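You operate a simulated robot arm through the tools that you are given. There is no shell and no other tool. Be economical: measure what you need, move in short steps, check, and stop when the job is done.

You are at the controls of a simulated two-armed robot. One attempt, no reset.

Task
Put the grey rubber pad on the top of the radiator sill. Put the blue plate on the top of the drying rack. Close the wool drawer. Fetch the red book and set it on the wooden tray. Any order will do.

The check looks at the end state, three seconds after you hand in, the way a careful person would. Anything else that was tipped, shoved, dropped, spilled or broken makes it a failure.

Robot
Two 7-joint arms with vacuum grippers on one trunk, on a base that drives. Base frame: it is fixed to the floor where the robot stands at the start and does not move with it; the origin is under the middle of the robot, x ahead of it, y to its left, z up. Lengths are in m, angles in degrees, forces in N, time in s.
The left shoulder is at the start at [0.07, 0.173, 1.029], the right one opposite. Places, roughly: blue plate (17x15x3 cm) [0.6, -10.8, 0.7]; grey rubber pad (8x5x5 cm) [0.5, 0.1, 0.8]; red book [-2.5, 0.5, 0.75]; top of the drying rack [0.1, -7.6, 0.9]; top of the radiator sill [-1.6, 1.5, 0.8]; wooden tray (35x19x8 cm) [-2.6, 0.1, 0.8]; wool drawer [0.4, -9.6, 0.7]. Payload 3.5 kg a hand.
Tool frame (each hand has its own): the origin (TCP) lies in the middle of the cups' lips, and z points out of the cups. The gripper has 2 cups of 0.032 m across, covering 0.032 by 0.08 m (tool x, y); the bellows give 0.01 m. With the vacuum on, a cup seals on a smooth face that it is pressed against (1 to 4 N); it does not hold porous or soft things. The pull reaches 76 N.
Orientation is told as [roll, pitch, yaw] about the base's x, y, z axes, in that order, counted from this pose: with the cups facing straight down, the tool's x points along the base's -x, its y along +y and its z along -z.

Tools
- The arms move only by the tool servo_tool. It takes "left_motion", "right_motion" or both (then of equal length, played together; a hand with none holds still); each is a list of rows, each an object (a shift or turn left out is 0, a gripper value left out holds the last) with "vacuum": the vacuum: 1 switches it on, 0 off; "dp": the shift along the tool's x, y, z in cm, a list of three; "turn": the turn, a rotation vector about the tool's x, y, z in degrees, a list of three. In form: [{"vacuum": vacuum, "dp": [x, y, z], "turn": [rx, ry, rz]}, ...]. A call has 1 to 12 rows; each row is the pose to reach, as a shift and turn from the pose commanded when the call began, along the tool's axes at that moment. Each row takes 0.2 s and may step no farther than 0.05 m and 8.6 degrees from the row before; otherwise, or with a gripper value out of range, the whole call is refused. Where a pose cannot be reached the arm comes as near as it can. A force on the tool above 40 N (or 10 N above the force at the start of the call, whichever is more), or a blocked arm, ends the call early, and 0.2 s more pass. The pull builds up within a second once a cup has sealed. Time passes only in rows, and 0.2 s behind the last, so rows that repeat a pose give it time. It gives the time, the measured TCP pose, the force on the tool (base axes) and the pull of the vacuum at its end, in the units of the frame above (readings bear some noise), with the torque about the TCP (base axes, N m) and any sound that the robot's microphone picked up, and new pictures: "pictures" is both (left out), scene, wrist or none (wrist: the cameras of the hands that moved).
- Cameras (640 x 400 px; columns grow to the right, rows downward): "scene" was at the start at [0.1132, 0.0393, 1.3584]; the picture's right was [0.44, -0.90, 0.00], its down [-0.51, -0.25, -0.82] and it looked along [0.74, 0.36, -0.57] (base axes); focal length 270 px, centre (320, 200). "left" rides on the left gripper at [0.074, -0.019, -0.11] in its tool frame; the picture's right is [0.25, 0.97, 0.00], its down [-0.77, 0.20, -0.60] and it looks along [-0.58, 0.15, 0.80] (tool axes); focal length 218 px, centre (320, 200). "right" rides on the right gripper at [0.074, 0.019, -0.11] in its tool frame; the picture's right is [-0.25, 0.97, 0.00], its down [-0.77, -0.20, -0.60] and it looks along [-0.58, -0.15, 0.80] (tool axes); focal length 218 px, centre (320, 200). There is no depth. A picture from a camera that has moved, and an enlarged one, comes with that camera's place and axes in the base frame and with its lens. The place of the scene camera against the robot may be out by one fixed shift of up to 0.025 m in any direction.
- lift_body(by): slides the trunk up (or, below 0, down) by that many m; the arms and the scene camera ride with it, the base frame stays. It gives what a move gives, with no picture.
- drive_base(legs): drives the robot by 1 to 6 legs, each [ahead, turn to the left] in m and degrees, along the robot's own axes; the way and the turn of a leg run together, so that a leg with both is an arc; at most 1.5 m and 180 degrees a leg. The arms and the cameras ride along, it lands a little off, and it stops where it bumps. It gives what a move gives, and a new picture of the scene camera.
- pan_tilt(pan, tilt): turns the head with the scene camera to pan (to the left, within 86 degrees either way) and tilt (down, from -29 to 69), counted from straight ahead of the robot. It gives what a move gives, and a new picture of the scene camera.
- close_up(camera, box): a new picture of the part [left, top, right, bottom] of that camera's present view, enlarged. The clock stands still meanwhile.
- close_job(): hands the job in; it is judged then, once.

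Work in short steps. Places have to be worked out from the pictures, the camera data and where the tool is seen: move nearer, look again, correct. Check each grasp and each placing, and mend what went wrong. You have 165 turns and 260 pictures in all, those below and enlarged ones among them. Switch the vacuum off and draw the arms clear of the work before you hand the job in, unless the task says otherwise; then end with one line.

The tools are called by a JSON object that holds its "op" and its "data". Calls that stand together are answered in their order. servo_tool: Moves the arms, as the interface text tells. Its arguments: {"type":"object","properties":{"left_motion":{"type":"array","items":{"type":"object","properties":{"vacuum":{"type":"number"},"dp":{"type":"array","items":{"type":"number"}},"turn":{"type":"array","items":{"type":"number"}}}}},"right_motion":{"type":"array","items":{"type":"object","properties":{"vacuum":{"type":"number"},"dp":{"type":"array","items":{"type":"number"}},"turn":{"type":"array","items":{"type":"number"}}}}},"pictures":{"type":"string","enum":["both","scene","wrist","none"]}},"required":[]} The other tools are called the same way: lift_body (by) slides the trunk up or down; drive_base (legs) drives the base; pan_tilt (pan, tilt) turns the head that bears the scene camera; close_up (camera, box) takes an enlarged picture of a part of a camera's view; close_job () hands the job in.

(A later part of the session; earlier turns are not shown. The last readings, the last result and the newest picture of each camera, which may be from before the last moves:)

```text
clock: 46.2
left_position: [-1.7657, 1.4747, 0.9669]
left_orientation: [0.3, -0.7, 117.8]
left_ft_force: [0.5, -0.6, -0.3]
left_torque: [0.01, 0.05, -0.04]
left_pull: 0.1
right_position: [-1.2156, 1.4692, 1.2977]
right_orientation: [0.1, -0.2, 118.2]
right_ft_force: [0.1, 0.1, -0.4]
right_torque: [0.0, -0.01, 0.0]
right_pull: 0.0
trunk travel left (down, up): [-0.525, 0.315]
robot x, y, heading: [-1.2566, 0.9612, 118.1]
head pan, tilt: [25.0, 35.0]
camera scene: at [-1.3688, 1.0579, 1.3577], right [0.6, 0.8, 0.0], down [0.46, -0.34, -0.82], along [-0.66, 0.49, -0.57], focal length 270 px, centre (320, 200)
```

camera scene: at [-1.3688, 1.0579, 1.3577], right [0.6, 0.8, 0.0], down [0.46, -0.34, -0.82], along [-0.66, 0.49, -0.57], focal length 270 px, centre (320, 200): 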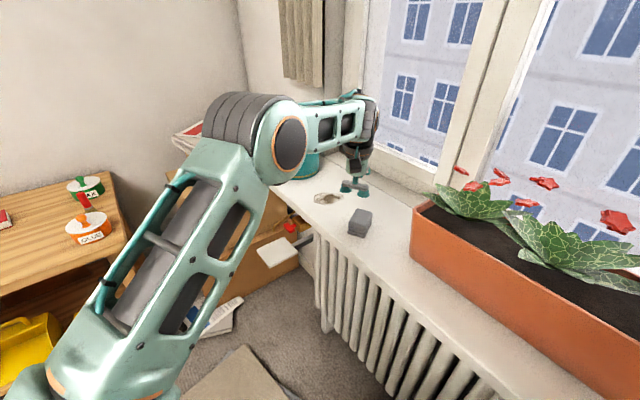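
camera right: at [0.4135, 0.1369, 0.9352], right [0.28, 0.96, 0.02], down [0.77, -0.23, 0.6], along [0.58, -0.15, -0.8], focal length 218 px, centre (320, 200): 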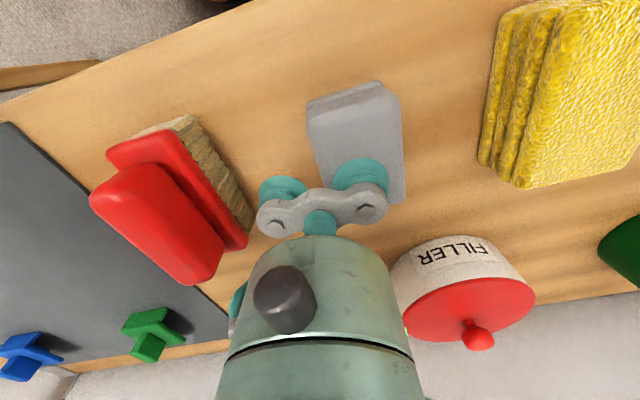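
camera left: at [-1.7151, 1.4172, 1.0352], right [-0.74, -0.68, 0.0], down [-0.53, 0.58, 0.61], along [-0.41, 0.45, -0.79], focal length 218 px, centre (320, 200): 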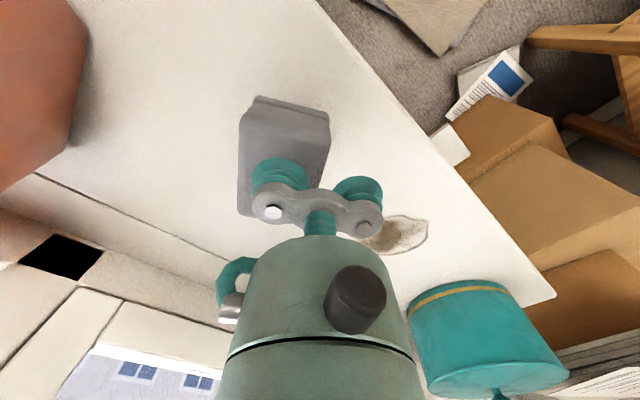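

The pad rests on the sill and the hand is free. I retract the left hand back along its path.

{"op": "servo_tool", "data": {"left_motion": [{"dp": [0, 0, -4]}, {"dp": [0, 0, -8]}, {"dp": [4.5, 0.5, -10]}, {"dp": [9, 1, -11]}, {"dp": [13.5, 2, -12]}, {"dp": [18, 3, -12]}, {"dp": [22.5, 4, -12]}, {"dp": [26, 5, -12]}], "pictures": "none"}}

{"op": "drive_base", "data": {"legs": [[-0.6, 0]]}}

{"op": "pan_tilt", "data": {"pan": 70, "tilt": 25}}

```text
clock: 48.0
left_position: [-1.6889, 1.2192, 1.0837]
left_orientation: [-0.1, -0.8, 117.7]
left_ft_force: [-0.8, -0.6, -0.2]
left_torque: [0.05, 0.02, -0.01]
left_pull: 0.1
right_position: [-1.2199, 1.468, 1.299]
right_orientation: [0.0, -0.1, 118.1]
right_ft_force: [-0.3, 0.0, 0.5]
right_torque: [0.03, 0.01, 0.01]
right_pull: 0.1
trunk travel left (down, up): [-0.525, 0.315]
robot x, y, heading: [-1.2597, 0.9628, 118.3]
head pan, tilt: [25.0, 35.0]
```

```text
clock: 51.4
left_position: [-1.4044, 0.6918, 1.0815]
left_orientation: [0.2, -0.6, 117.8]
left_ft_force: [0.2, -0.5, 0.0]
left_torque: [-0.01, 0.02, -0.01]
left_pull: 0.1
right_position: [-0.9329, 0.9394, 1.2979]
right_orientation: [0.1, 0.0, 118.1]
right_ft_force: [0.5, -0.3, -0.7]
right_torque: [-0.02, 0.02, 0.0]
right_pull: 0.0
trunk travel left (down, up): [-0.525, 0.315]
robot x, y, heading: [-0.9749, 0.4305, 118.2]
head pan, tilt: [25.0, 35.0]
camera scene: at [-1.0856, 0.529, 1.3576], right [0.6, 0.8, 0.0], down [0.46, -0.34, -0.82], along [-0.66, 0.49, -0.57], focal length 270 px, centre (320, 200)
```

scene: 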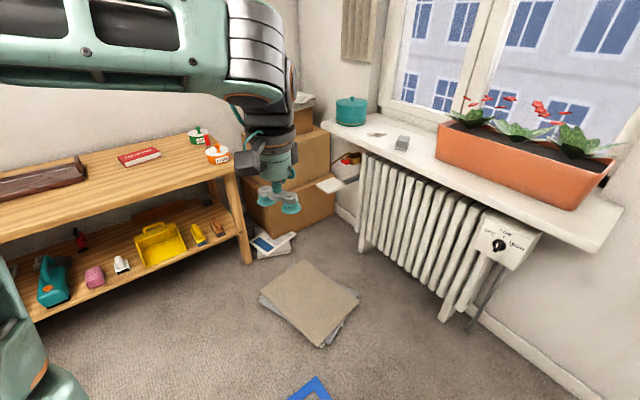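

```text
clock: 52.5
left_position: [-1.4044, 0.6927, 1.082]
left_orientation: [0.2, -0.7, 117.7]
left_ft_force: [0.7, -0.3, -0.9]
left_torque: [0.03, 0.0, -0.02]
left_pull: 0.0
right_position: [-0.9328, 0.9386, 1.2973]
right_orientation: [0.0, 0.1, 118.0]
right_ft_force: [-0.5, -0.6, -0.4]
right_torque: [-0.03, 0.01, 0.0]
right_pull: 0.1
trunk travel left (down, up): [-0.525, 0.315]
robot x, y, heading: [-0.9765, 0.4304, 118.2]
head pan, tilt: [70.0, 25.0]
camera scene: at [-1.1064, 0.4633, 1.3733], right [-0.14, 0.99, 0.0], down [0.42, 0.06, -0.91], along [-0.9, -0.13, -0.42], focal length 270 px, centre (320, 200)
```

scene: 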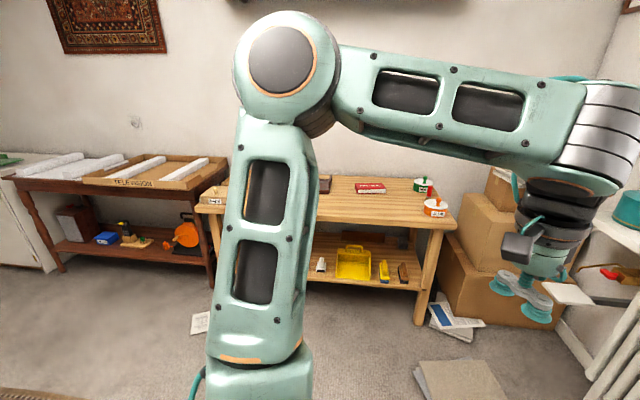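

Pad done. The red book and dark tray are on the bench to the west; I turn to face it and approach partway.

{"op": "drive_base", "data": {"legs": [[0, 61.8], [0.45, 0]]}}

{"op": "pan_tilt", "data": {"pan": 0, "tilt": 35}}

```text
clock: 57.9
left_position: [-1.8519, 0.1694, 1.0829]
left_orientation: [0.2, -0.6, -180.1]
left_ft_force: [-0.5, 0.1, 0.7]
left_torque: [-0.01, -0.03, -0.01]
left_pull: 0.1
right_position: [-1.8523, 0.702, 1.2963]
right_orientation: [0.1, 0.0, -179.7]
right_ft_force: [0.0, -0.4, -0.9]
right_torque: [-0.01, 0.02, 0.0]
right_pull: 0.1
trunk travel left (down, up): [-0.525, 0.315]
robot x, y, heading: [-1.4205, 0.4245, -179.6]
head pan, tilt: [70.0, 25.0]
camera scene: at [-1.5187, 0.3415, 1.3733], right [-0.94, 0.34, 0.0], down [0.14, 0.4, -0.91], along [-0.3, -0.85, -0.42], focal length 270 px, centre (320, 200)
```

scene: 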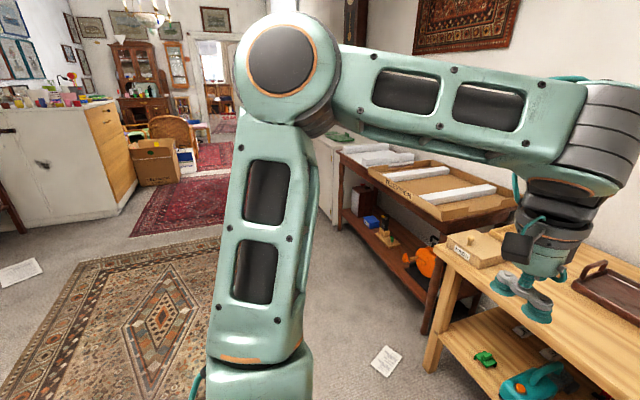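

```text
clock: 59.4
left_position: [-1.8537, 0.1695, 1.0827]
left_orientation: [0.2, -0.6, -179.9]
left_ft_force: [-0.3, -0.1, 0.0]
left_torque: [-0.01, 0.04, -0.01]
left_pull: 0.1
right_position: [-1.8522, 0.701, 1.297]
right_orientation: [0.1, 0.0, -179.8]
right_ft_force: [0.6, 0.1, -0.2]
right_torque: [0.01, -0.01, 0.02]
right_pull: 0.1
trunk travel left (down, up): [-0.525, 0.315]
robot x, y, heading: [-1.4237, 0.4298, -179.3]
head pan, tilt: [0.0, 35.0]
camera scene: at [-1.5756, 0.4276, 1.3576], right [-0.01, 1.0, 0.0], down [0.57, 0.0, -0.82], along [-0.82, -0.01, -0.57], focal length 270 px, centre (320, 200)
```

scene: 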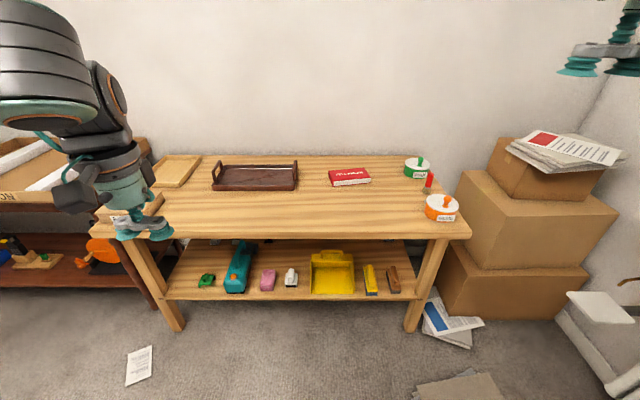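

Book ≈ [−2.62, 0.55], tray ≈ [−2.61, 0.13], bench front edge x≈−2.23. I'll stand at about [−1.91, 0.22] facing west so the right hand can reach both.

{"op": "drive_base", "data": {"legs": [[0, 22.7], [0.53, 0], [0, -23.4]]}}

{"op": "pan_tilt", "data": {"pan": -15, "tilt": 45}}

```text
clock: 64.8
left_position: [-2.3378, -0.0376, 1.0834]
left_orientation: [0.1, -0.6, 179.7]
left_ft_force: [0.4, -0.1, 0.0]
left_torque: [0.03, 0.0, -0.04]
left_pull: 0.1
right_position: [-2.3343, 0.4938, 1.2978]
right_orientation: [0.1, 0.0, -179.9]
right_ft_force: [0.6, 0.0, -0.2]
right_torque: [-0.02, -0.01, -0.04]
right_pull: 0.0
trunk travel left (down, up): [-0.525, 0.315]
robot x, y, heading: [-1.9067, 0.2144, -179.7]
head pan, tilt: [0.0, 35.0]
camera scene: at [-2.0602, 0.2187, 1.3576], right [0.0, 1.0, 0.0], down [0.57, 0.0, -0.82], along [-0.82, 0.0, -0.57], focal length 270 px, centre (320, 200)
```

scene: 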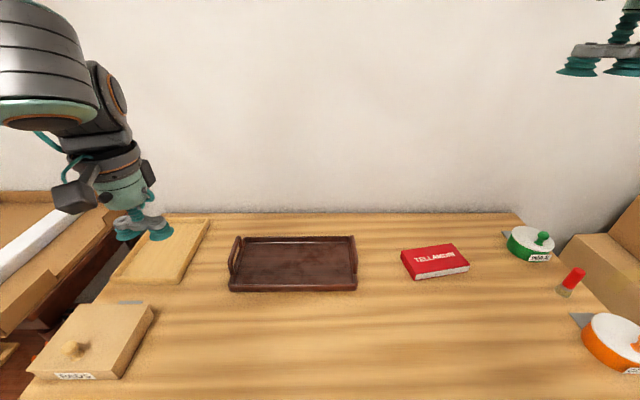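

```text
clock: 65.6
left_position: [-2.3383, -0.0381, 1.0834]
left_orientation: [0.1, -0.6, 179.8]
left_ft_force: [-0.4, 0.6, 0.2]
left_torque: [0.02, -0.03, -0.01]
left_pull: 0.2
right_position: [-2.3345, 0.4938, 1.2981]
right_orientation: [0.1, -0.1, -179.9]
right_ft_force: [-0.2, -0.6, 1.1]
right_torque: [-0.01, -0.01, 0.02]
right_pull: 0.1
trunk travel left (down, up): [-0.525, 0.315]
robot x, y, heading: [-1.9056, 0.215, -179.9]
head pan, tilt: [-15.0, 45.0]
camera scene: at [-2.0506, 0.2395, 1.3428], right [0.26, 0.97, 0.0], down [0.68, -0.18, -0.71], along [-0.68, 0.18, -0.71], focal length 270 px, centre (320, 200)
```

scene: 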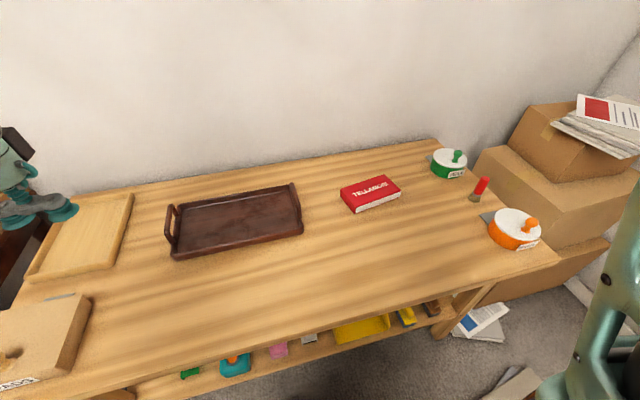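

Book top centre ≈ [−2.605, 0.547], tray centre ≈ [−2.60, 0.14]. I move the right hand over the book to z≈0.93.

{"op": "servo_tool", "data": {"right_motion": [{"dp": [-3.3, -0.8, 3.5]}, {"dp": [-6.6, -1.6, 7]}, {"dp": [-9.9, -2.4, 10.5]}, {"dp": [-13.2, -3.2, 14]}, {"dp": [-16.5, -4, 17.5]}, {"dp": [-19.8, -4.8, 21]}, {"dp": [-23, -5.3, 24.5]}, {"dp": [-26, -5.4, 28]}, {"dp": [-27, -5.4, 32]}, {"dp": [-27, -5.4, 35]}, {"dp": [-27, -5.4, 37]}, {"dp": [-27, -5.4, 37]}], "pictures": "both"}}

```text
clock: 68.2
left_position: [-2.3389, -0.0379, 1.083]
left_orientation: [0.0, -0.6, 179.7]
left_ft_force: [-0.1, 1.2, -0.5]
left_torque: [0.02, 0.0, 0.0]
left_pull: 0.0
right_position: [-2.6055, 0.5462, 0.9262]
right_orientation: [0.1, -0.1, -179.9]
right_ft_force: [-0.1, -0.3, 0.6]
right_torque: [-0.02, 0.02, 0.0]
right_pull: 0.0
trunk travel left (down, up): [-0.525, 0.315]
robot x, y, heading: [-1.9028, 0.2183, -179.7]
head pan, tilt: [-15.0, 45.0]
camera scene: at [-2.0503, 0.2395, 1.3428], right [0.26, 0.97, 0.0], down [0.68, -0.18, -0.71], along [-0.68, 0.18, -0.71], focal length 270 px, centre (320, 200)
camera right: at [-2.5307, 0.5258, 1.0372], right [-0.25, -0.97, 0.0], down [-0.77, 0.2, 0.6], along [-0.59, 0.15, -0.8], focal length 218 px, centre (320, 200)
```

scene: 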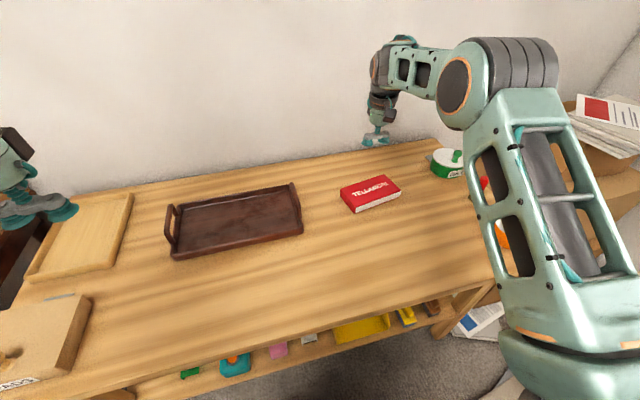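
right: 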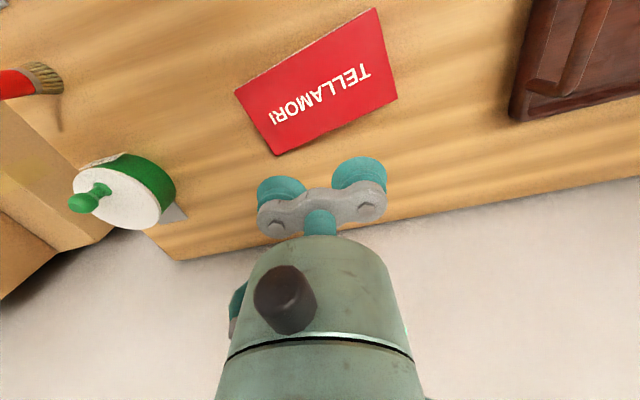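

The book centre reads [−2.584, 0.542] from the wrist camera, turned ~11°. I correct and descend with vacuum on to just above it.

{"op": "servo_tool", "data": {"right_motion": [{"dp": [2.1, 0.4, 3]}, {"dp": [2.1, 0.4, 7]}, {"vacuum": 1, "dp": [2.1, 0.4, 11]}, {"dp": [2.1, 0.4, 12.5]}, {"dp": [2.1, 0.4, 13]}, {"dp": [2.1, 0.4, 13]}], "pictures": "both"}}

```text
clock: 69.6
left_position: [-2.3382, -0.0373, 1.0824]
left_orientation: [0.1, -0.6, 179.7]
left_ft_force: [0.1, 0.1, -0.3]
left_torque: [-0.01, -0.01, -0.02]
left_pull: 0.1
right_position: [-2.5841, 0.5428, 0.7969]
right_orientation: [0.1, 0.0, -179.9]
right_ft_force: [-0.5, -0.3, -0.1]
right_torque: [0.02, 0.02, 0.02]
right_pull: 0.0
trunk travel left (down, up): [-0.525, 0.315]
robot x, y, heading: [-1.906, 0.2169, -179.9]
head pan, tilt: [-15.0, 45.0]
camera scene: at [-2.0505, 0.2396, 1.3428], right [0.26, 0.97, 0.0], down [0.68, -0.18, -0.71], along [-0.68, 0.18, -0.71], focal length 270 px, centre (320, 200)
camera right: at [-2.5109, 0.5227, 0.9072], right [-0.25, -0.97, 0.0], down [-0.77, 0.2, 0.6], along [-0.59, 0.15, -0.8], focal length 218 px, centre (320, 200)
```

scene: 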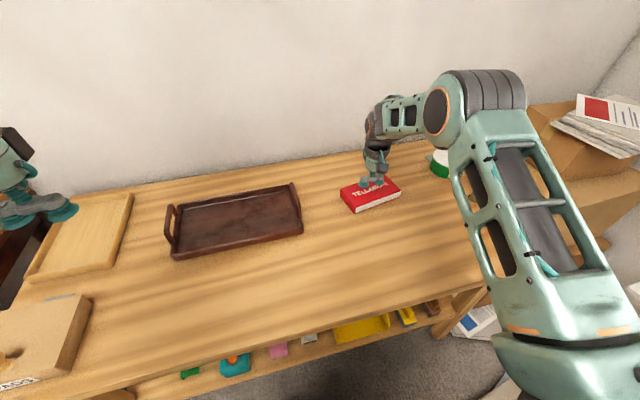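
right: 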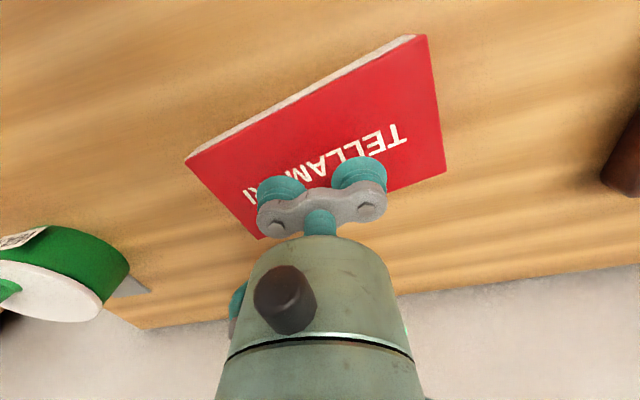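

Nearly centred; I shift 0.8 cm and lower in small steps until the cups press.

{"op": "servo_tool", "data": {"right_motion": [{"dp": [0.8, 0.6, 0.5]}, {"dp": [0.8, 0.6, 1]}, {"dp": [0.8, 0.6, 1.5]}, {"dp": [0.8, 0.6, 1.5]}], "pictures": "none"}}

```text
clock: 70.6
left_position: [-2.3387, -0.0378, 1.0833]
left_orientation: [0.2, -0.6, 179.7]
left_ft_force: [0.3, -0.6, -0.2]
left_torque: [0.02, 0.0, 0.01]
left_pull: 0.1
right_position: [-2.5757, 0.5359, 0.7827]
right_orientation: [0.0, 0.0, -179.9]
right_ft_force: [-0.4, -0.4, 0.3]
right_torque: [0.0, -0.03, 0.01]
right_pull: 0.0
trunk travel left (down, up): [-0.525, 0.315]
robot x, y, heading: [-1.9065, 0.2148, -179.9]
head pan, tilt: [-15.0, 45.0]
```

No contact yet; continue down.

{"op": "servo_tool", "data": {"right_motion": [{"dp": [0, 0, 0.4]}, {"dp": [0, 0, 0.8]}, {"dp": [0, 0, 1.2]}, {"dp": [0, 0, 1.2]}, {"dp": [0, 0, 1.2]}], "pictures": "none"}}

```text
clock: 71.8
left_position: [-2.3376, -0.0377, 1.0819]
left_orientation: [0.1, -0.7, 179.7]
left_ft_force: [-0.1, 0.3, 0.1]
left_torque: [0.0, 0.03, -0.05]
left_pull: 0.2
right_position: [-2.5757, 0.5372, 0.7717]
right_orientation: [0.0, 0.0, -180.0]
right_ft_force: [-2.4, 0.6, 8.3]
right_torque: [0.0, -0.09, -0.18]
right_pull: 75.3
trunk travel left (down, up): [-0.525, 0.315]
robot x, y, heading: [-1.9063, 0.2159, -180.1]
head pan, tilt: [-15.0, 45.0]
```

Both cups sealed (75 N). I lift the book 17 cm and carry it toward the tray.

{"op": "servo_tool", "data": {"right_motion": [{"dp": [0, 0, -1]}, {"dp": [0, 0, -3]}, {"dp": [0, 0, -7]}, {"dp": [0, 0, -11.5]}, {"dp": [0, 0, -16]}, {"dp": [0, 4, -18]}, {"dp": [0, 8.5, -18]}, {"dp": [0, 13, -18]}, {"dp": [0, 17.5, -18]}, {"dp": [0, 22, -18]}, {"dp": [0, 26.5, -18]}, {"dp": [0, 26.5, -18]}], "pictures": "both"}}

```text
clock: 74.4
left_position: [-2.3375, -0.0382, 1.0834]
left_orientation: [0.2, -0.6, 179.7]
left_ft_force: [0.6, -1.0, -0.5]
left_torque: [-0.02, 0.02, 0.0]
left_pull: 0.0
right_position: [-2.5761, 0.2718, 0.9503]
right_orientation: [0.1, -0.1, -180.0]
right_ft_force: [0.7, -0.2, -2.8]
right_torque: [-0.05, 0.02, -0.01]
right_pull: 75.7
trunk travel left (down, up): [-0.525, 0.315]
robot x, y, heading: [-1.9053, 0.2152, -180.1]
head pan, tilt: [-15.0, 45.0]
camera scene: at [-2.0506, 0.2409, 1.3427], right [0.26, 0.97, 0.0], down [0.68, -0.18, -0.71], along [-0.68, 0.18, -0.71], focal length 270 px, centre (320, 200)
camera right: at [-2.502, 0.2516, 1.0603], right [-0.25, -0.97, 0.0], down [-0.77, 0.2, 0.6], along [-0.58, 0.15, -0.8], focal length 218 px, centre (320, 200)
```

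scene: 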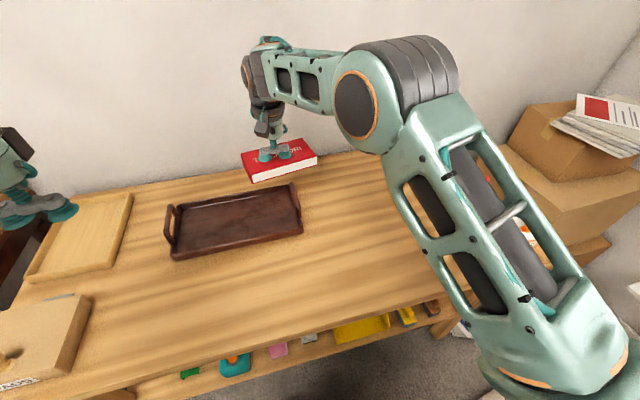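
right: 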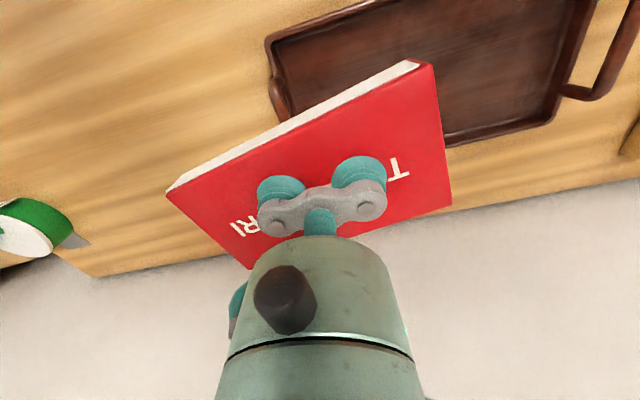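

Tray centre ≈ [−2.572, 0.147]. I move the book over it and turn it 11° to align with the tray.

{"op": "servo_tool", "data": {"right_motion": [{"dp": [0, 4, 0], "turn": [0, 0, 4]}, {"dp": [0, 8, 0], "turn": [0, 0, 8]}, {"dp": [0, 12.5, 0], "turn": [0, 0, 11]}, {"dp": [0, 12.5, 3], "turn": [0, 0, 11]}, {"dp": [0, 12.5, 5], "turn": [0, 0, 11]}, {"dp": [0, 12.5, 5], "turn": [0, 0, 11]}], "pictures": "both"}}

{"op": "pan_tilt", "data": {"pan": 5, "tilt": 45}}

```text
clock: 75.8
left_position: [-2.3388, -0.0389, 1.0828]
left_orientation: [0.0, -0.6, 179.6]
left_ft_force: [0.2, 0.1, -0.6]
left_torque: [0.02, -0.01, -0.03]
left_pull: 0.0
right_position: [-2.5765, 0.1473, 0.8999]
right_orientation: [0.1, 0.0, 169.1]
right_ft_force: [-0.8, -1.1, -2.6]
right_torque: [-0.04, -0.02, 0.01]
right_pull: 75.0
right hand out of reach, approached as far as the arm can: row 3
trunk travel left (down, up): [-0.525, 0.315]
robot x, y, heading: [-1.9064, 0.2158, -179.9]
head pan, tilt: [-15.0, 45.0]
camera scene: at [-2.051, 0.2398, 1.3427], right [0.26, 0.97, 0.0], down [0.68, -0.18, -0.71], along [-0.68, 0.18, -0.71], focal length 270 px, centre (320, 200)
camera right: at [-2.507, 0.1132, 1.0099], right [-0.43, -0.9, 0.0], down [-0.72, 0.34, 0.6], along [-0.54, 0.26, -0.8], focal length 218 px, centre (320, 200)
```

scene: 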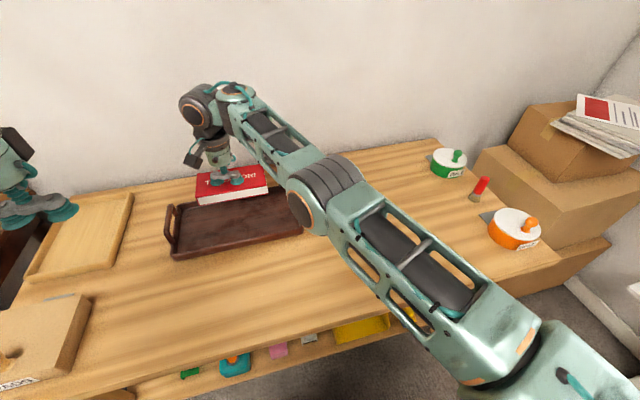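
right: 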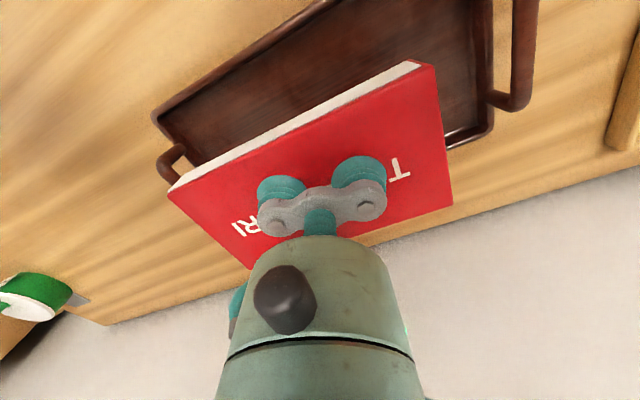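

```text
clock: 76.6
left_position: [-2.3388, -0.0374, 1.0821]
left_orientation: [0.1, -0.6, 179.6]
left_ft_force: [-0.4, 0.2, -0.4]
left_torque: [-0.04, 0.03, 0.01]
left_pull: 0.0
right_position: [-2.5754, 0.1471, 0.9007]
right_orientation: [0.1, 0.0, 169.1]
right_ft_force: [-0.2, 0.5, -3.5]
right_torque: [-0.01, -0.02, -0.01]
right_pull: 75.3
trunk travel left (down, up): [-0.525, 0.315]
robot x, y, heading: [-1.9098, 0.2168, -179.9]
head pan, tilt: [5.0, 45.0]
camera scene: at [-2.0532, 0.2115, 1.3427], right [-0.09, 1.0, 0.0], down [0.7, 0.06, -0.71], along [-0.7, -0.06, -0.71], focal length 270 px, centre (320, 200)
```

scene: 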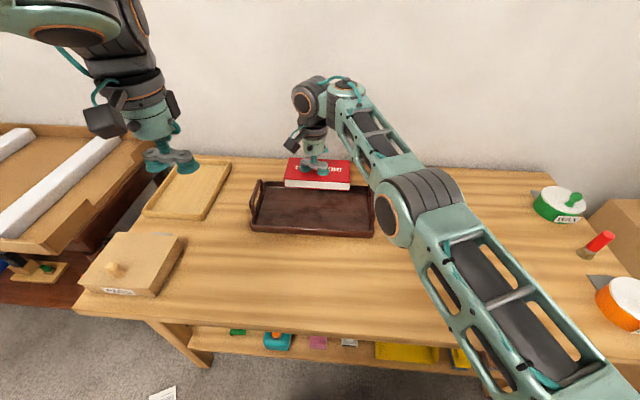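

The book is aligned over the tray with its centre within ~1 cm. I lower to just above the tray floor.

{"op": "servo_tool", "data": {"right_motion": [{"dp": [0, 0.7, 3]}, {"dp": [0, 0.7, 6]}, {"dp": [0, 0.7, 8]}, {"dp": [0, 0.7, 9]}, {"dp": [0, 0.7, 9]}], "pictures": "scene"}}

{"op": "close_up", "data": {"camera": "scene", "box": [230, 130, 390, 250]}}

```text
clock: 77.8
left_position: [-2.3383, -0.038, 1.0825]
left_orientation: [0.1, -0.6, 179.6]
left_ft_force: [-0.3, 0.1, -0.6]
left_torque: [0.0, 0.02, -0.01]
left_pull: 0.1
right_position: [-2.5753, 0.1489, 0.816]
right_orientation: [0.1, 0.1, 169.0]
right_ft_force: [0.5, -0.4, -2.7]
right_torque: [-0.04, -0.03, -0.03]
right_pull: 75.7
right hand out of reach, approached as far as the arm can: row 1, 2, 3, 4, 5
trunk travel left (down, up): [-0.525, 0.315]
robot x, y, heading: [-1.905, 0.2185, -180.1]
head pan, tilt: [5.0, 45.0]
camera scene: at [-2.0536, 0.2112, 1.3427], right [-0.09, 1.0, 0.0], down [0.7, 0.06, -0.71], along [-0.7, -0.06, -0.71], focal length 270 px, centre (320, 200)
```

scene: 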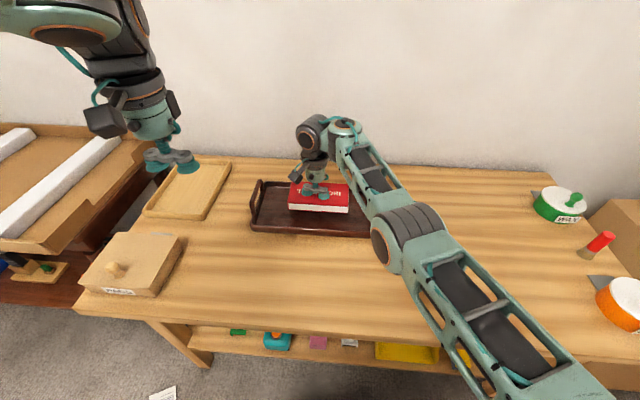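

```text
3.33 times, centred on (310, 190) of scene
camera zoom: at [-2.0536, 0.2112, 1.3427], right [-0.09, 1.0, 0.0], down [0.7, 0.06, -0.71], along [-0.7, -0.06, -0.71], focal length 900 px, centre (353, 233)
```

zoom: 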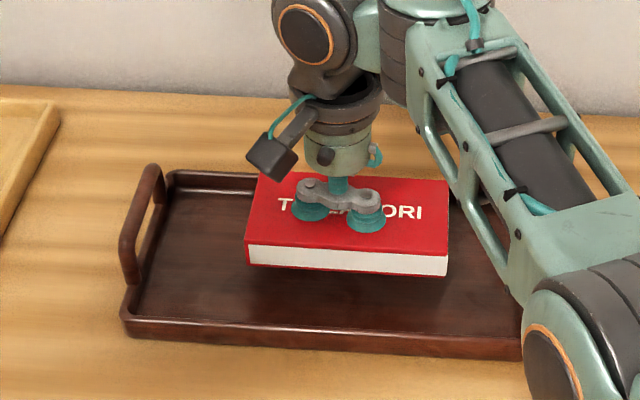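

The book hangs a few cm above the tray floor, well inside the rim. I lower slowly to contact.

{"op": "servo_tool", "data": {"right_motion": [{"dp": [0, 0, 0.8]}, {"dp": [0, 0, 1.6]}, {"dp": [0, 0, 2.2]}, {"dp": [0, 0, 2.5]}, {"dp": [0, 0, 2.5]}], "pictures": "none"}}

```text
clock: 79.0
left_position: [-2.3381, -0.0381, 1.0826]
left_orientation: [0.0, -0.6, 179.7]
left_ft_force: [0.0, 0.6, 0.4]
left_torque: [-0.02, 0.02, 0.0]
left_pull: 0.0
right_position: [-2.5736, 0.1485, 0.7924]
right_orientation: [0.3, 0.2, 169.1]
right_ft_force: [0.6, 0.3, -2.8]
right_torque: [-0.02, -0.01, 0.02]
right_pull: 75.4
trunk travel left (down, up): [-0.525, 0.315]
robot x, y, heading: [-1.9033, 0.2187, -180.1]
head pan, tilt: [5.0, 45.0]
```

Not yet touching (force unchanged); a bit further in finer steps.

{"op": "servo_tool", "data": {"right_motion": [{"dp": [0, 0, 0.4]}, {"dp": [0, 0, 0.7]}, {"dp": [0, 0, 1.0]}, {"dp": [0, 0, 1.0]}], "pictures": "none"}}

```text
clock: 80.0
left_position: [-2.338, -0.0382, 1.0822]
left_orientation: [0.1, -0.7, 179.7]
left_ft_force: [-0.2, -0.7, -0.7]
left_torque: [0.04, 0.03, 0.01]
left_pull: 0.2
right_position: [-2.5695, 0.1491, 0.7823]
right_orientation: [0.2, 0.0, 169.1]
right_ft_force: [0.2, 0.7, -2.9]
right_torque: [-0.08, -0.04, -0.03]
right_pull: 75.0
right hand out of reach, approached as far as the arm can: row 2, 3, 4
trunk travel left (down, up): [-0.525, 0.315]
robot x, y, heading: [-1.9062, 0.2156, -179.9]
head pan, tilt: [5.0, 45.0]
```

The arm is at its reach edge but nearly there; I'll lower the trunk by 5 mm steps instead.

{"op": "lift_body", "data": {"by": -0.005}}

{"op": "close_up", "data": {"camera": "scene", "box": [230, 130, 390, 250]}}

```text
clock: 80.6
left_position: [-2.3376, -0.0376, 1.0777]
left_orientation: [0.2, -0.7, 179.7]
left_ft_force: [-0.2, 0.1, -0.2]
left_torque: [-0.01, 0.02, 0.04]
left_pull: 0.0
right_position: [-2.5706, 0.1492, 0.7804]
right_orientation: [0.1, -0.3, 169.1]
right_ft_force: [-2.8, -0.6, 9.4]
right_torque: [0.34, -0.15, 0.18]
right_pull: 76.0
trunk travel left (down, up): [-0.52, 0.32]
robot x, y, heading: [-1.9042, 0.2174, -180.0]
head pan, tilt: [5.0, 45.0]
```

```text
3.33 times, centred on (310, 190) of scene
camera zoom: at [-2.0519, 0.2115, 1.3381], right [-0.09, 1.0, 0.0], down [0.7, 0.06, -0.71], along [-0.7, -0.06, -0.71], focal length 900 px, centre (353, 233)
```

zoom: 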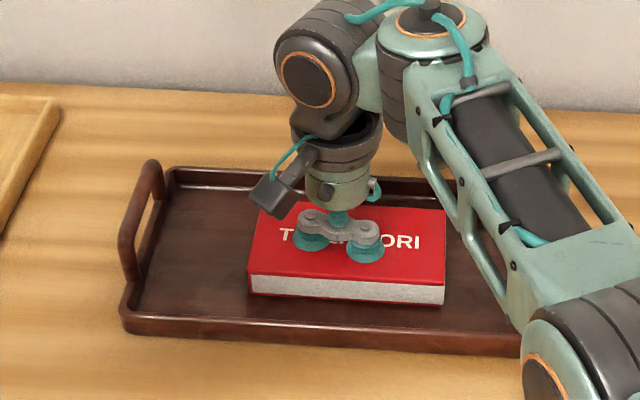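

The book rests flat in the tray (force reversed to +9 N). I release the vacuum, then raise the hand.

{"op": "servo_tool", "data": {"right_motion": [{"vacuum": 0}, {}, {}, {}, {}, {"dp": [0, 0, -0.5]}, {"dp": [0, 0, -1.5]}, {"dp": [0, 0, -4]}, {"dp": [0, 0, -8]}, {"dp": [0, 0, -12]}], "pictures": "scene"}}

```text
clock: 82.8
left_position: [-2.3366, -0.0387, 1.0783]
left_orientation: [0.1, -0.7, 179.7]
left_ft_force: [-0.3, 0.2, -0.8]
left_torque: [0.01, 0.0, -0.01]
left_pull: 0.1
right_position: [-2.5708, 0.1489, 0.8987]
right_orientation: [0.1, 0.0, 169.1]
right_ft_force: [0.7, 0.4, 0.5]
right_torque: [0.01, 0.0, -0.01]
right_pull: 0.0
trunk travel left (down, up): [-0.52, 0.32]
robot x, y, heading: [-1.9032, 0.2206, -179.8]
head pan, tilt: [5.0, 45.0]
camera scene: at [-2.0517, 0.2112, 1.3378], right [-0.09, 1.0, 0.0], down [0.7, 0.06, -0.71], along [-0.7, -0.06, -0.71], focal length 270 px, centre (320, 200)
```

scene: 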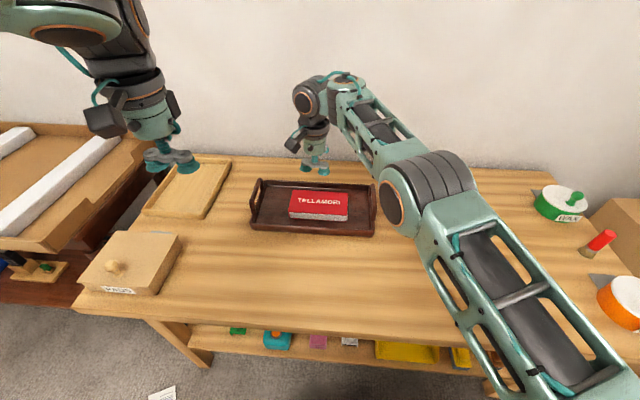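

The book sits neatly in the tray. I draw the right hand up and back to its own side, then back away from the bench.

{"op": "servo_tool", "data": {"right_motion": [{"dp": [0, 0, -4.5]}, {"dp": [0, -2, -8.5]}, {"dp": [1.5, -5.5, -11.5], "turn": [0, 0, -3]}, {"dp": [3, -9.5, -14], "turn": [0, 0, -6]}, {"dp": [5, -13.5, -16], "turn": [0, 0, -9]}, {"dp": [7, -18, -17], "turn": [0, 0, -11]}, {"dp": [9, -22, -18], "turn": [0, 0, -11]}, {"dp": [11, -26, -19], "turn": [0, 0, -11]}, {"dp": [13, -30, -20], "turn": [0, 0, -11]}, {"dp": [15, -34, -21], "turn": [0, 0, -11]}, {"dp": [17, -38, -22], "turn": [0, 0, -11]}], "pictures": "none"}}

{"op": "drive_base", "data": {"legs": [[-0.7, 0]]}}

{"op": "pan_tilt", "data": {"pan": 86, "tilt": 20}}

```text
refused: row 6 steps farther than a row can; nothing moved
```

```text
clock: 86.7
left_position: [-1.6288, -0.0358, 1.078]
left_orientation: [0.1, -0.7, 179.1]
left_ft_force: [0.9, 1.0, -0.1]
left_torque: [-0.01, 0.02, -0.02]
left_pull: 0.2
right_position: [-1.8602, 0.1537, 0.8977]
right_orientation: [0.1, 0.0, 168.4]
right_ft_force: [0.6, 0.3, -0.9]
right_torque: [0.02, -0.02, -0.02]
right_pull: 0.0
trunk travel left (down, up): [-0.52, 0.32]
robot x, y, heading: [-1.1924, 0.2136, 179.6]
head pan, tilt: [5.0, 45.0]
camera scene: at [-1.3407, 0.2107, 1.3378], right [-0.08, 1.0, 0.0], down [0.7, 0.06, -0.71], along [-0.7, -0.06, -0.71], focal length 270 px, centre (320, 200)
```

scene: 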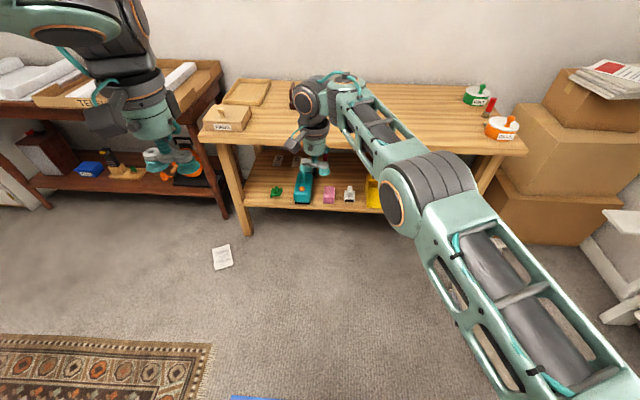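

```text
clock: 88.2
left_position: [-1.6286, -0.0357, 1.0778]
left_orientation: [0.1, -0.5, 179.1]
left_ft_force: [-0.7, -0.2, 0.4]
left_torque: [0.0, 0.01, -0.01]
left_pull: 0.1
right_position: [-1.8613, 0.1546, 0.898]
right_orientation: [0.1, 0.0, 168.4]
right_ft_force: [0.1, -0.8, 0.1]
right_torque: [-0.04, -0.03, 0.01]
right_pull: 0.0
trunk travel left (down, up): [-0.52, 0.32]
robot x, y, heading: [-1.1948, 0.2135, 179.5]
head pan, tilt: [85.9, 20.0]
camera scene: at [-1.2674, 0.1242, 1.3764], right [-1.0, 0.08, 0.0], down [0.03, 0.34, -0.94], along [-0.07, -0.94, -0.34], focal length 270 px, centre (320, 200)
```

scene: 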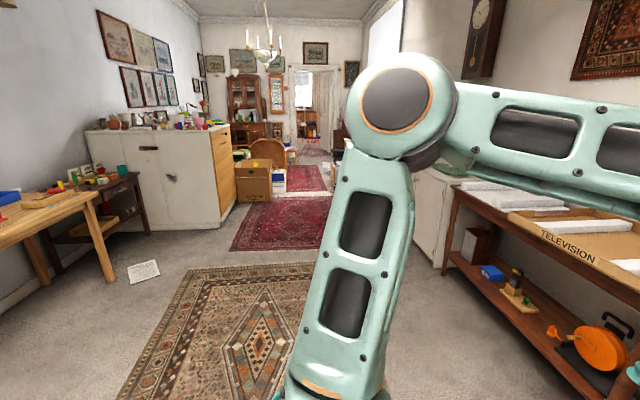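

Only the hand retraction was refused; the robot backed off with the hand well above the tray. I repeat the retraction in smaller steps and recheck the tray.

{"op": "servo_tool", "data": {"right_motion": [{"dp": [0, 0, -4.5]}, {"dp": [0, -2, -8.5]}, {"dp": [1.5, -5, -11.5], "turn": [0, 0, -3]}, {"dp": [3, -8, -14], "turn": [0, 0, -6]}, {"dp": [5, -11.5, -16], "turn": [0, 0, -9]}, {"dp": [7, -15, -17], "turn": [0, 0, -11]}, {"dp": [9, -19, -18], "turn": [0, 0, -11]}, {"dp": [11, -23, -19], "turn": [0, 0, -11]}, {"dp": [13, -27, -20], "turn": [0, 0, -11]}, {"dp": [15, -31, -21], "turn": [0, 0, -11]}, {"dp": [17, -35, -22], "turn": [0, 0, -11]}], "pictures": "none"}}

{"op": "pan_tilt", "data": {"pan": 5, "tilt": 30}}

```text
clock: 90.6
left_position: [-1.628, -0.0348, 1.0781]
left_orientation: [0.2, -0.7, 179.1]
left_ft_force: [-0.1, 0.3, 0.2]
left_torque: [0.0, 0.02, 0.02]
left_pull: 0.1
right_position: [-1.6198, 0.4636, 1.1148]
right_orientation: [0.2, -0.2, 179.6]
right_ft_force: [0.7, -0.3, 0.5]
right_torque: [-0.04, 0.02, -0.01]
right_pull: 0.0
trunk travel left (down, up): [-0.52, 0.32]
robot x, y, heading: [-1.1904, 0.2151, 179.2]
head pan, tilt: [85.9, 20.0]
```

```text
clock: 92.1
left_position: [-1.6282, -0.0363, 1.0785]
left_orientation: [0.1, -0.6, 179.1]
left_ft_force: [-1.2, -0.2, 0.2]
left_torque: [-0.02, 0.01, 0.04]
left_pull: 0.1
right_position: [-1.6232, 0.4633, 1.1146]
right_orientation: [0.0, 0.0, 179.5]
right_ft_force: [-0.1, 0.5, 0.2]
right_torque: [-0.01, 0.01, -0.05]
right_pull: 0.0
trunk travel left (down, up): [-0.52, 0.32]
robot x, y, heading: [-1.1921, 0.2194, 179.3]
head pan, tilt: [5.0, 30.0]
camera scene: at [-1.35, 0.2101, 1.3604], right [-0.08, 1.0, 0.0], down [0.5, 0.04, -0.87], along [-0.86, -0.07, -0.5], focal length 270 px, centre (320, 200)
```

scene: 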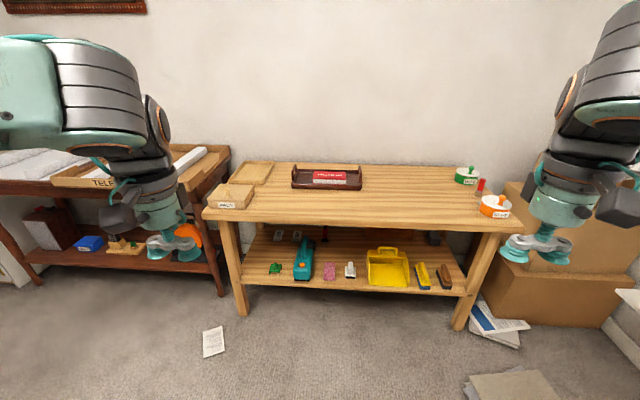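

Book and tray are in order. Now I turn toward −y, the way to the other end of the flat, and look ahead.

{"op": "drive_base", "data": {"legs": [[0, 90.7]]}}

{"op": "pan_tilt", "data": {"pan": 0, "tilt": 15}}

```text
clock: 96.4
left_position: [-0.9399, -0.2179, 1.0783]
left_orientation: [0.1, -0.6, -90.6]
left_ft_force: [0.4, -0.7, -0.1]
left_torque: [-0.01, -0.01, -0.01]
left_pull: 0.1
right_position: [-1.4386, -0.2145, 1.1145]
right_orientation: [0.1, -0.1, -90.3]
right_ft_force: [-0.1, -0.1, -0.3]
right_torque: [-0.03, 0.0, -0.02]
right_pull: 0.1
trunk travel left (down, up): [-0.52, 0.32]
robot x, y, heading: [-1.1891, 0.2163, -90.1]
head pan, tilt: [5.0, 30.0]
camera scene: at [-1.2021, 0.0766, 1.3604], right [-1.0, -0.08, 0.0], down [-0.04, 0.5, -0.87], along [0.07, -0.86, -0.5], focal length 270 px, centre (320, 200)
```

scene: 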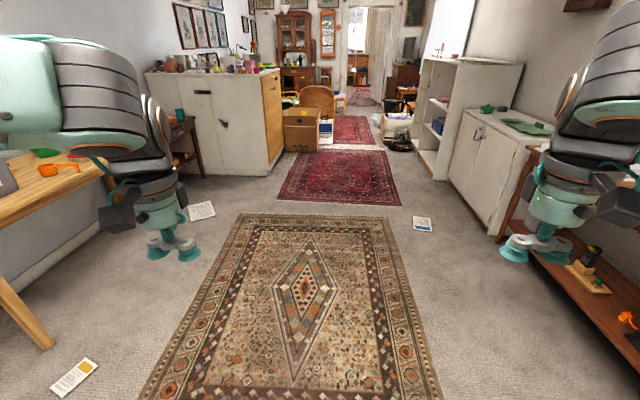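

```text
clock: 97.2
left_position: [-0.9397, -0.2175, 1.0777]
left_orientation: [0.3, -0.6, -90.6]
left_ft_force: [-0.1, 0.5, 0.6]
left_torque: [0.03, 0.02, 0.01]
left_pull: 0.1
right_position: [-1.4387, -0.2144, 1.1139]
right_orientation: [0.1, 0.0, -90.2]
right_ft_force: [0.1, -0.4, 1.2]
right_torque: [-0.02, -0.02, 0.01]
right_pull: 0.0
trunk travel left (down, up): [-0.52, 0.32]
robot x, y, heading: [-1.1927, 0.2156, -90.3]
head pan, tilt: [0.0, 15.0]
camera scene: at [-1.2102, 0.0733, 1.3845], right [-1.0, 0.0, 0.0], down [0.0, 0.26, -0.97], along [0.0, -0.97, -0.26], focal length 270 px, centre (320, 200)
```

scene: 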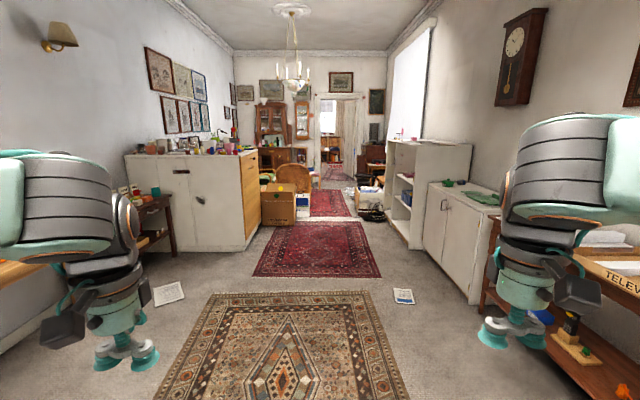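

The corridor is open; the gap between the carton (x≈−0.87) and black bag (x≈−1.85) near y≈−3.75 centres on x≈−1.36. I drive ahead 2.8 m aiming there.

{"op": "drive_base", "data": {"legs": [[0, -3.2], [1.5, 0], [1.3, 0], [0, 3.5]]}}

```text
clock: 111.7
left_position: [-1.1272, -3.0381, 1.0769]
left_orientation: [0.2, -0.6, -91.3]
left_ft_force: [0.2, 0.0, -0.1]
left_torque: [-0.03, 0.02, -0.03]
left_pull: 0.0
right_position: [-1.6255, -3.0275, 1.1141]
right_orientation: [0.1, -0.1, -90.9]
right_ft_force: [-0.2, 0.4, -0.1]
right_torque: [-0.01, -0.01, 0.02]
right_pull: 0.0
trunk travel left (down, up): [-0.52, 0.32]
robot x, y, heading: [-1.372, -2.605, -91.2]
head pan, tilt: [0.0, 15.0]
camera scene: at [-1.3933, -2.7431, 1.3846], right [-1.0, 0.02, 0.0], down [0.0, 0.26, -0.97], along [-0.01, -0.97, -0.26], focal length 270 px, centre (320, 200)
```

scene: 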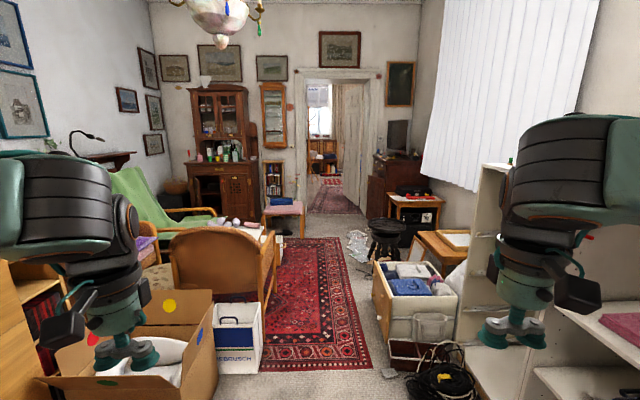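

The next narrow stretch is between the blue-white box (x≈−1.06) and the white crate (x≈−1.82) at y≈−4.1; centre x≈−1.44. I steer slightly right and advance 1.2 m, then look down to check.

{"op": "drive_base", "data": {"legs": [[0, -1.8], [1.0, 0]]}}

{"op": "pan_tilt", "data": {"pan": 0, "tilt": 45}}

```text
clock: 117.2
left_position: [-1.1898, -4.0451, 1.0774]
left_orientation: [0.1, -0.7, -93.3]
left_ft_force: [0.2, -0.2, -0.5]
left_torque: [-0.01, -0.04, 0.0]
left_pull: 0.1
right_position: [-1.6883, -4.0182, 1.115]
right_orientation: [0.0, 0.0, -92.9]
right_ft_force: [-0.2, -0.6, -0.2]
right_torque: [-0.01, -0.02, 0.0]
right_pull: 0.2
trunk travel left (down, up): [-0.52, 0.32]
robot x, y, heading: [-1.4207, -3.6007, -92.9]
head pan, tilt: [0.0, 15.0]
camera scene: at [-1.4463, -3.7429, 1.3846], right [-1.0, 0.05, 0.0], down [0.01, 0.26, -0.97], along [-0.05, -0.96, -0.26], focal length 270 px, centre (320, 200)
```

scene: 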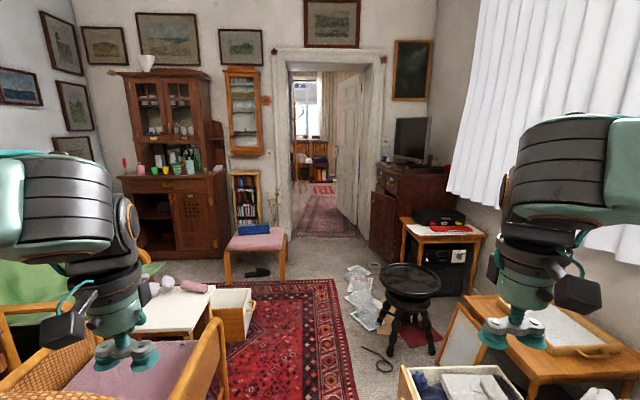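

```text
clock: 118.2
left_position: [-1.1901, -4.0453, 1.078]
left_orientation: [0.0, -0.6, -93.4]
left_ft_force: [-0.2, -0.3, 0.3]
left_torque: [0.0, 0.02, -0.03]
left_pull: 0.1
right_position: [-1.6879, -4.0181, 1.1144]
right_orientation: [0.2, 0.0, -92.9]
right_ft_force: [0.8, 0.5, -0.4]
right_torque: [0.0, 0.02, -0.02]
right_pull: 0.1
trunk travel left (down, up): [-0.52, 0.32]
robot x, y, heading: [-1.4237, -3.5968, -92.9]
head pan, tilt: [0.0, 45.0]
camera scene: at [-1.4456, -3.7307, 1.3378], right [-1.0, 0.05, 0.0], down [0.04, 0.71, -0.71], along [-0.04, -0.71, -0.71], focal length 270 px, centre (320, 200)
```

scene: 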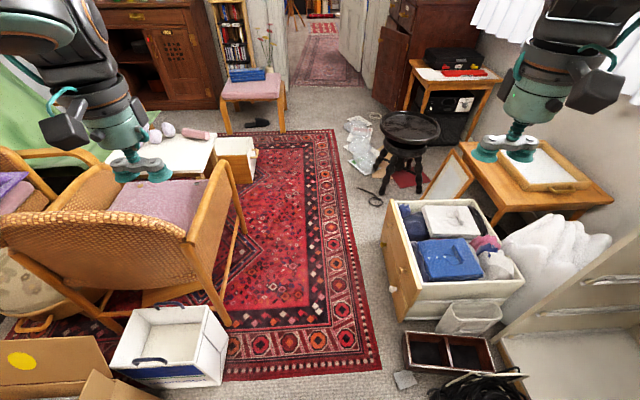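

The way is readable: gaps centre on x≈−1.45 at y≈−4.2, x≈−1.52 at y≈−6 (chair −1.22, plastic sheet −1.82), and the doorway x≈−1.6 at y≈−7.1. I check my own base's width by looking down.

{"op": "pan_tilt", "data": {"pan": 40, "tilt": 69}}

```text
clock: 119.3
left_position: [-1.1904, -4.0466, 1.078]
left_orientation: [0.1, -0.6, -93.3]
left_ft_force: [0.6, 0.2, 0.2]
left_torque: [0.0, 0.03, -0.01]
left_pull: 0.2
right_position: [-1.6873, -4.0185, 1.1145]
right_orientation: [0.1, 0.0, -92.8]
right_ft_force: [0.3, 0.3, 0.1]
right_torque: [0.03, -0.05, 0.03]
right_pull: 0.0
trunk travel left (down, up): [-0.52, 0.32]
robot x, y, heading: [-1.4236, -3.6016, -92.6]
head pan, tilt: [40.0, 68.8]
camera scene: at [-1.4078, -3.6941, 1.3089], right [-0.8, -0.6, 0.0], down [-0.56, 0.74, -0.36], along [0.22, -0.29, -0.93], focal length 270 px, centre (320, 200)
```

scene: 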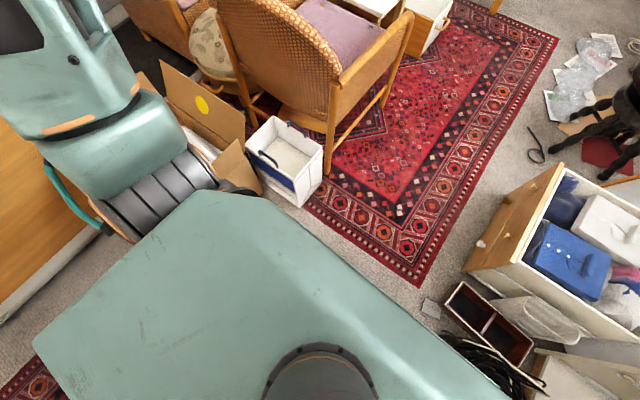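

The passage looks clear for a straight 1.4 m on the present heading (≥0.36 m either side). I go and look again.

{"op": "drive_base", "data": {"legs": [[1.4, 0]]}}

{"op": "pan_tilt", "data": {"pan": 0, "tilt": 45}}

```text
clock: 126.3
left_position: [-1.2464, -5.4472, 1.0781]
left_orientation: [0.1, -0.6, -92.5]
left_ft_force: [0.4, -0.1, -0.3]
left_torque: [0.01, -0.03, -0.03]
left_pull: 0.1
right_position: [-1.7422, -5.4249, 1.115]
right_orientation: [0.1, 0.1, -92.1]
right_ft_force: [0.7, 0.1, 0.1]
right_torque: [0.0, -0.02, -0.03]
right_pull: 0.1
trunk travel left (down, up): [-0.52, 0.32]
robot x, y, heading: [-1.4848, -5.0058, -91.8]
head pan, tilt: [40.0, 68.8]
camera scene: at [-1.4675, -5.0974, 1.3089], right [-0.79, -0.61, 0.0], down [-0.57, 0.74, -0.36], along [0.22, -0.29, -0.93], focal length 270 px, centre (320, 200)
```

scene: 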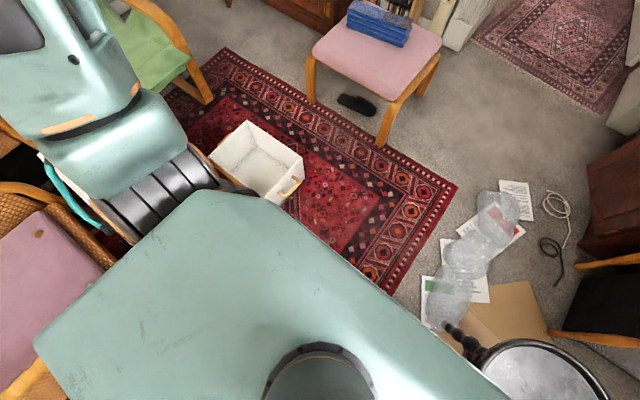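

```text
clock: 127.3
left_position: [-1.2447, -5.4468, 1.0779]
left_orientation: [0.1, -0.6, -92.6]
left_ft_force: [-0.8, 0.0, 0.3]
left_torque: [0.05, -0.01, 0.02]
left_pull: 0.0
right_position: [-1.7436, -5.4248, 1.1149]
right_orientation: [0.1, 0.0, -92.1]
right_ft_force: [0.0, -1.2, 0.2]
right_torque: [0.01, 0.02, 0.03]
right_pull: 0.1
trunk travel left (down, up): [-0.52, 0.32]
robot x, y, heading: [-1.4836, -5.0013, -92.1]
head pan, tilt: [0.0, 45.0]
camera scene: at [-1.5048, -5.1345, 1.3377], right [-1.0, 0.04, 0.0], down [0.03, 0.71, -0.71], along [-0.03, -0.71, -0.71], focal length 270 px, centre (320, 200)
```

scene: 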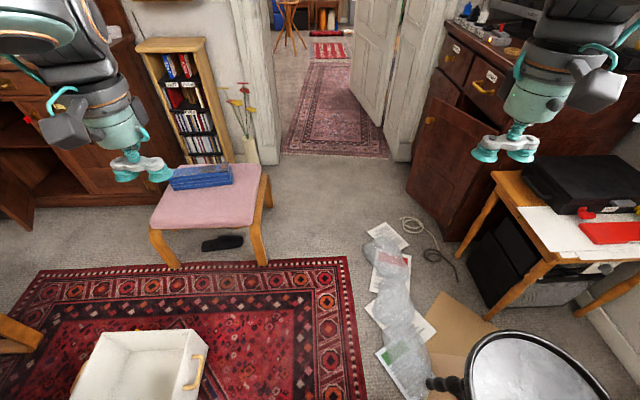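

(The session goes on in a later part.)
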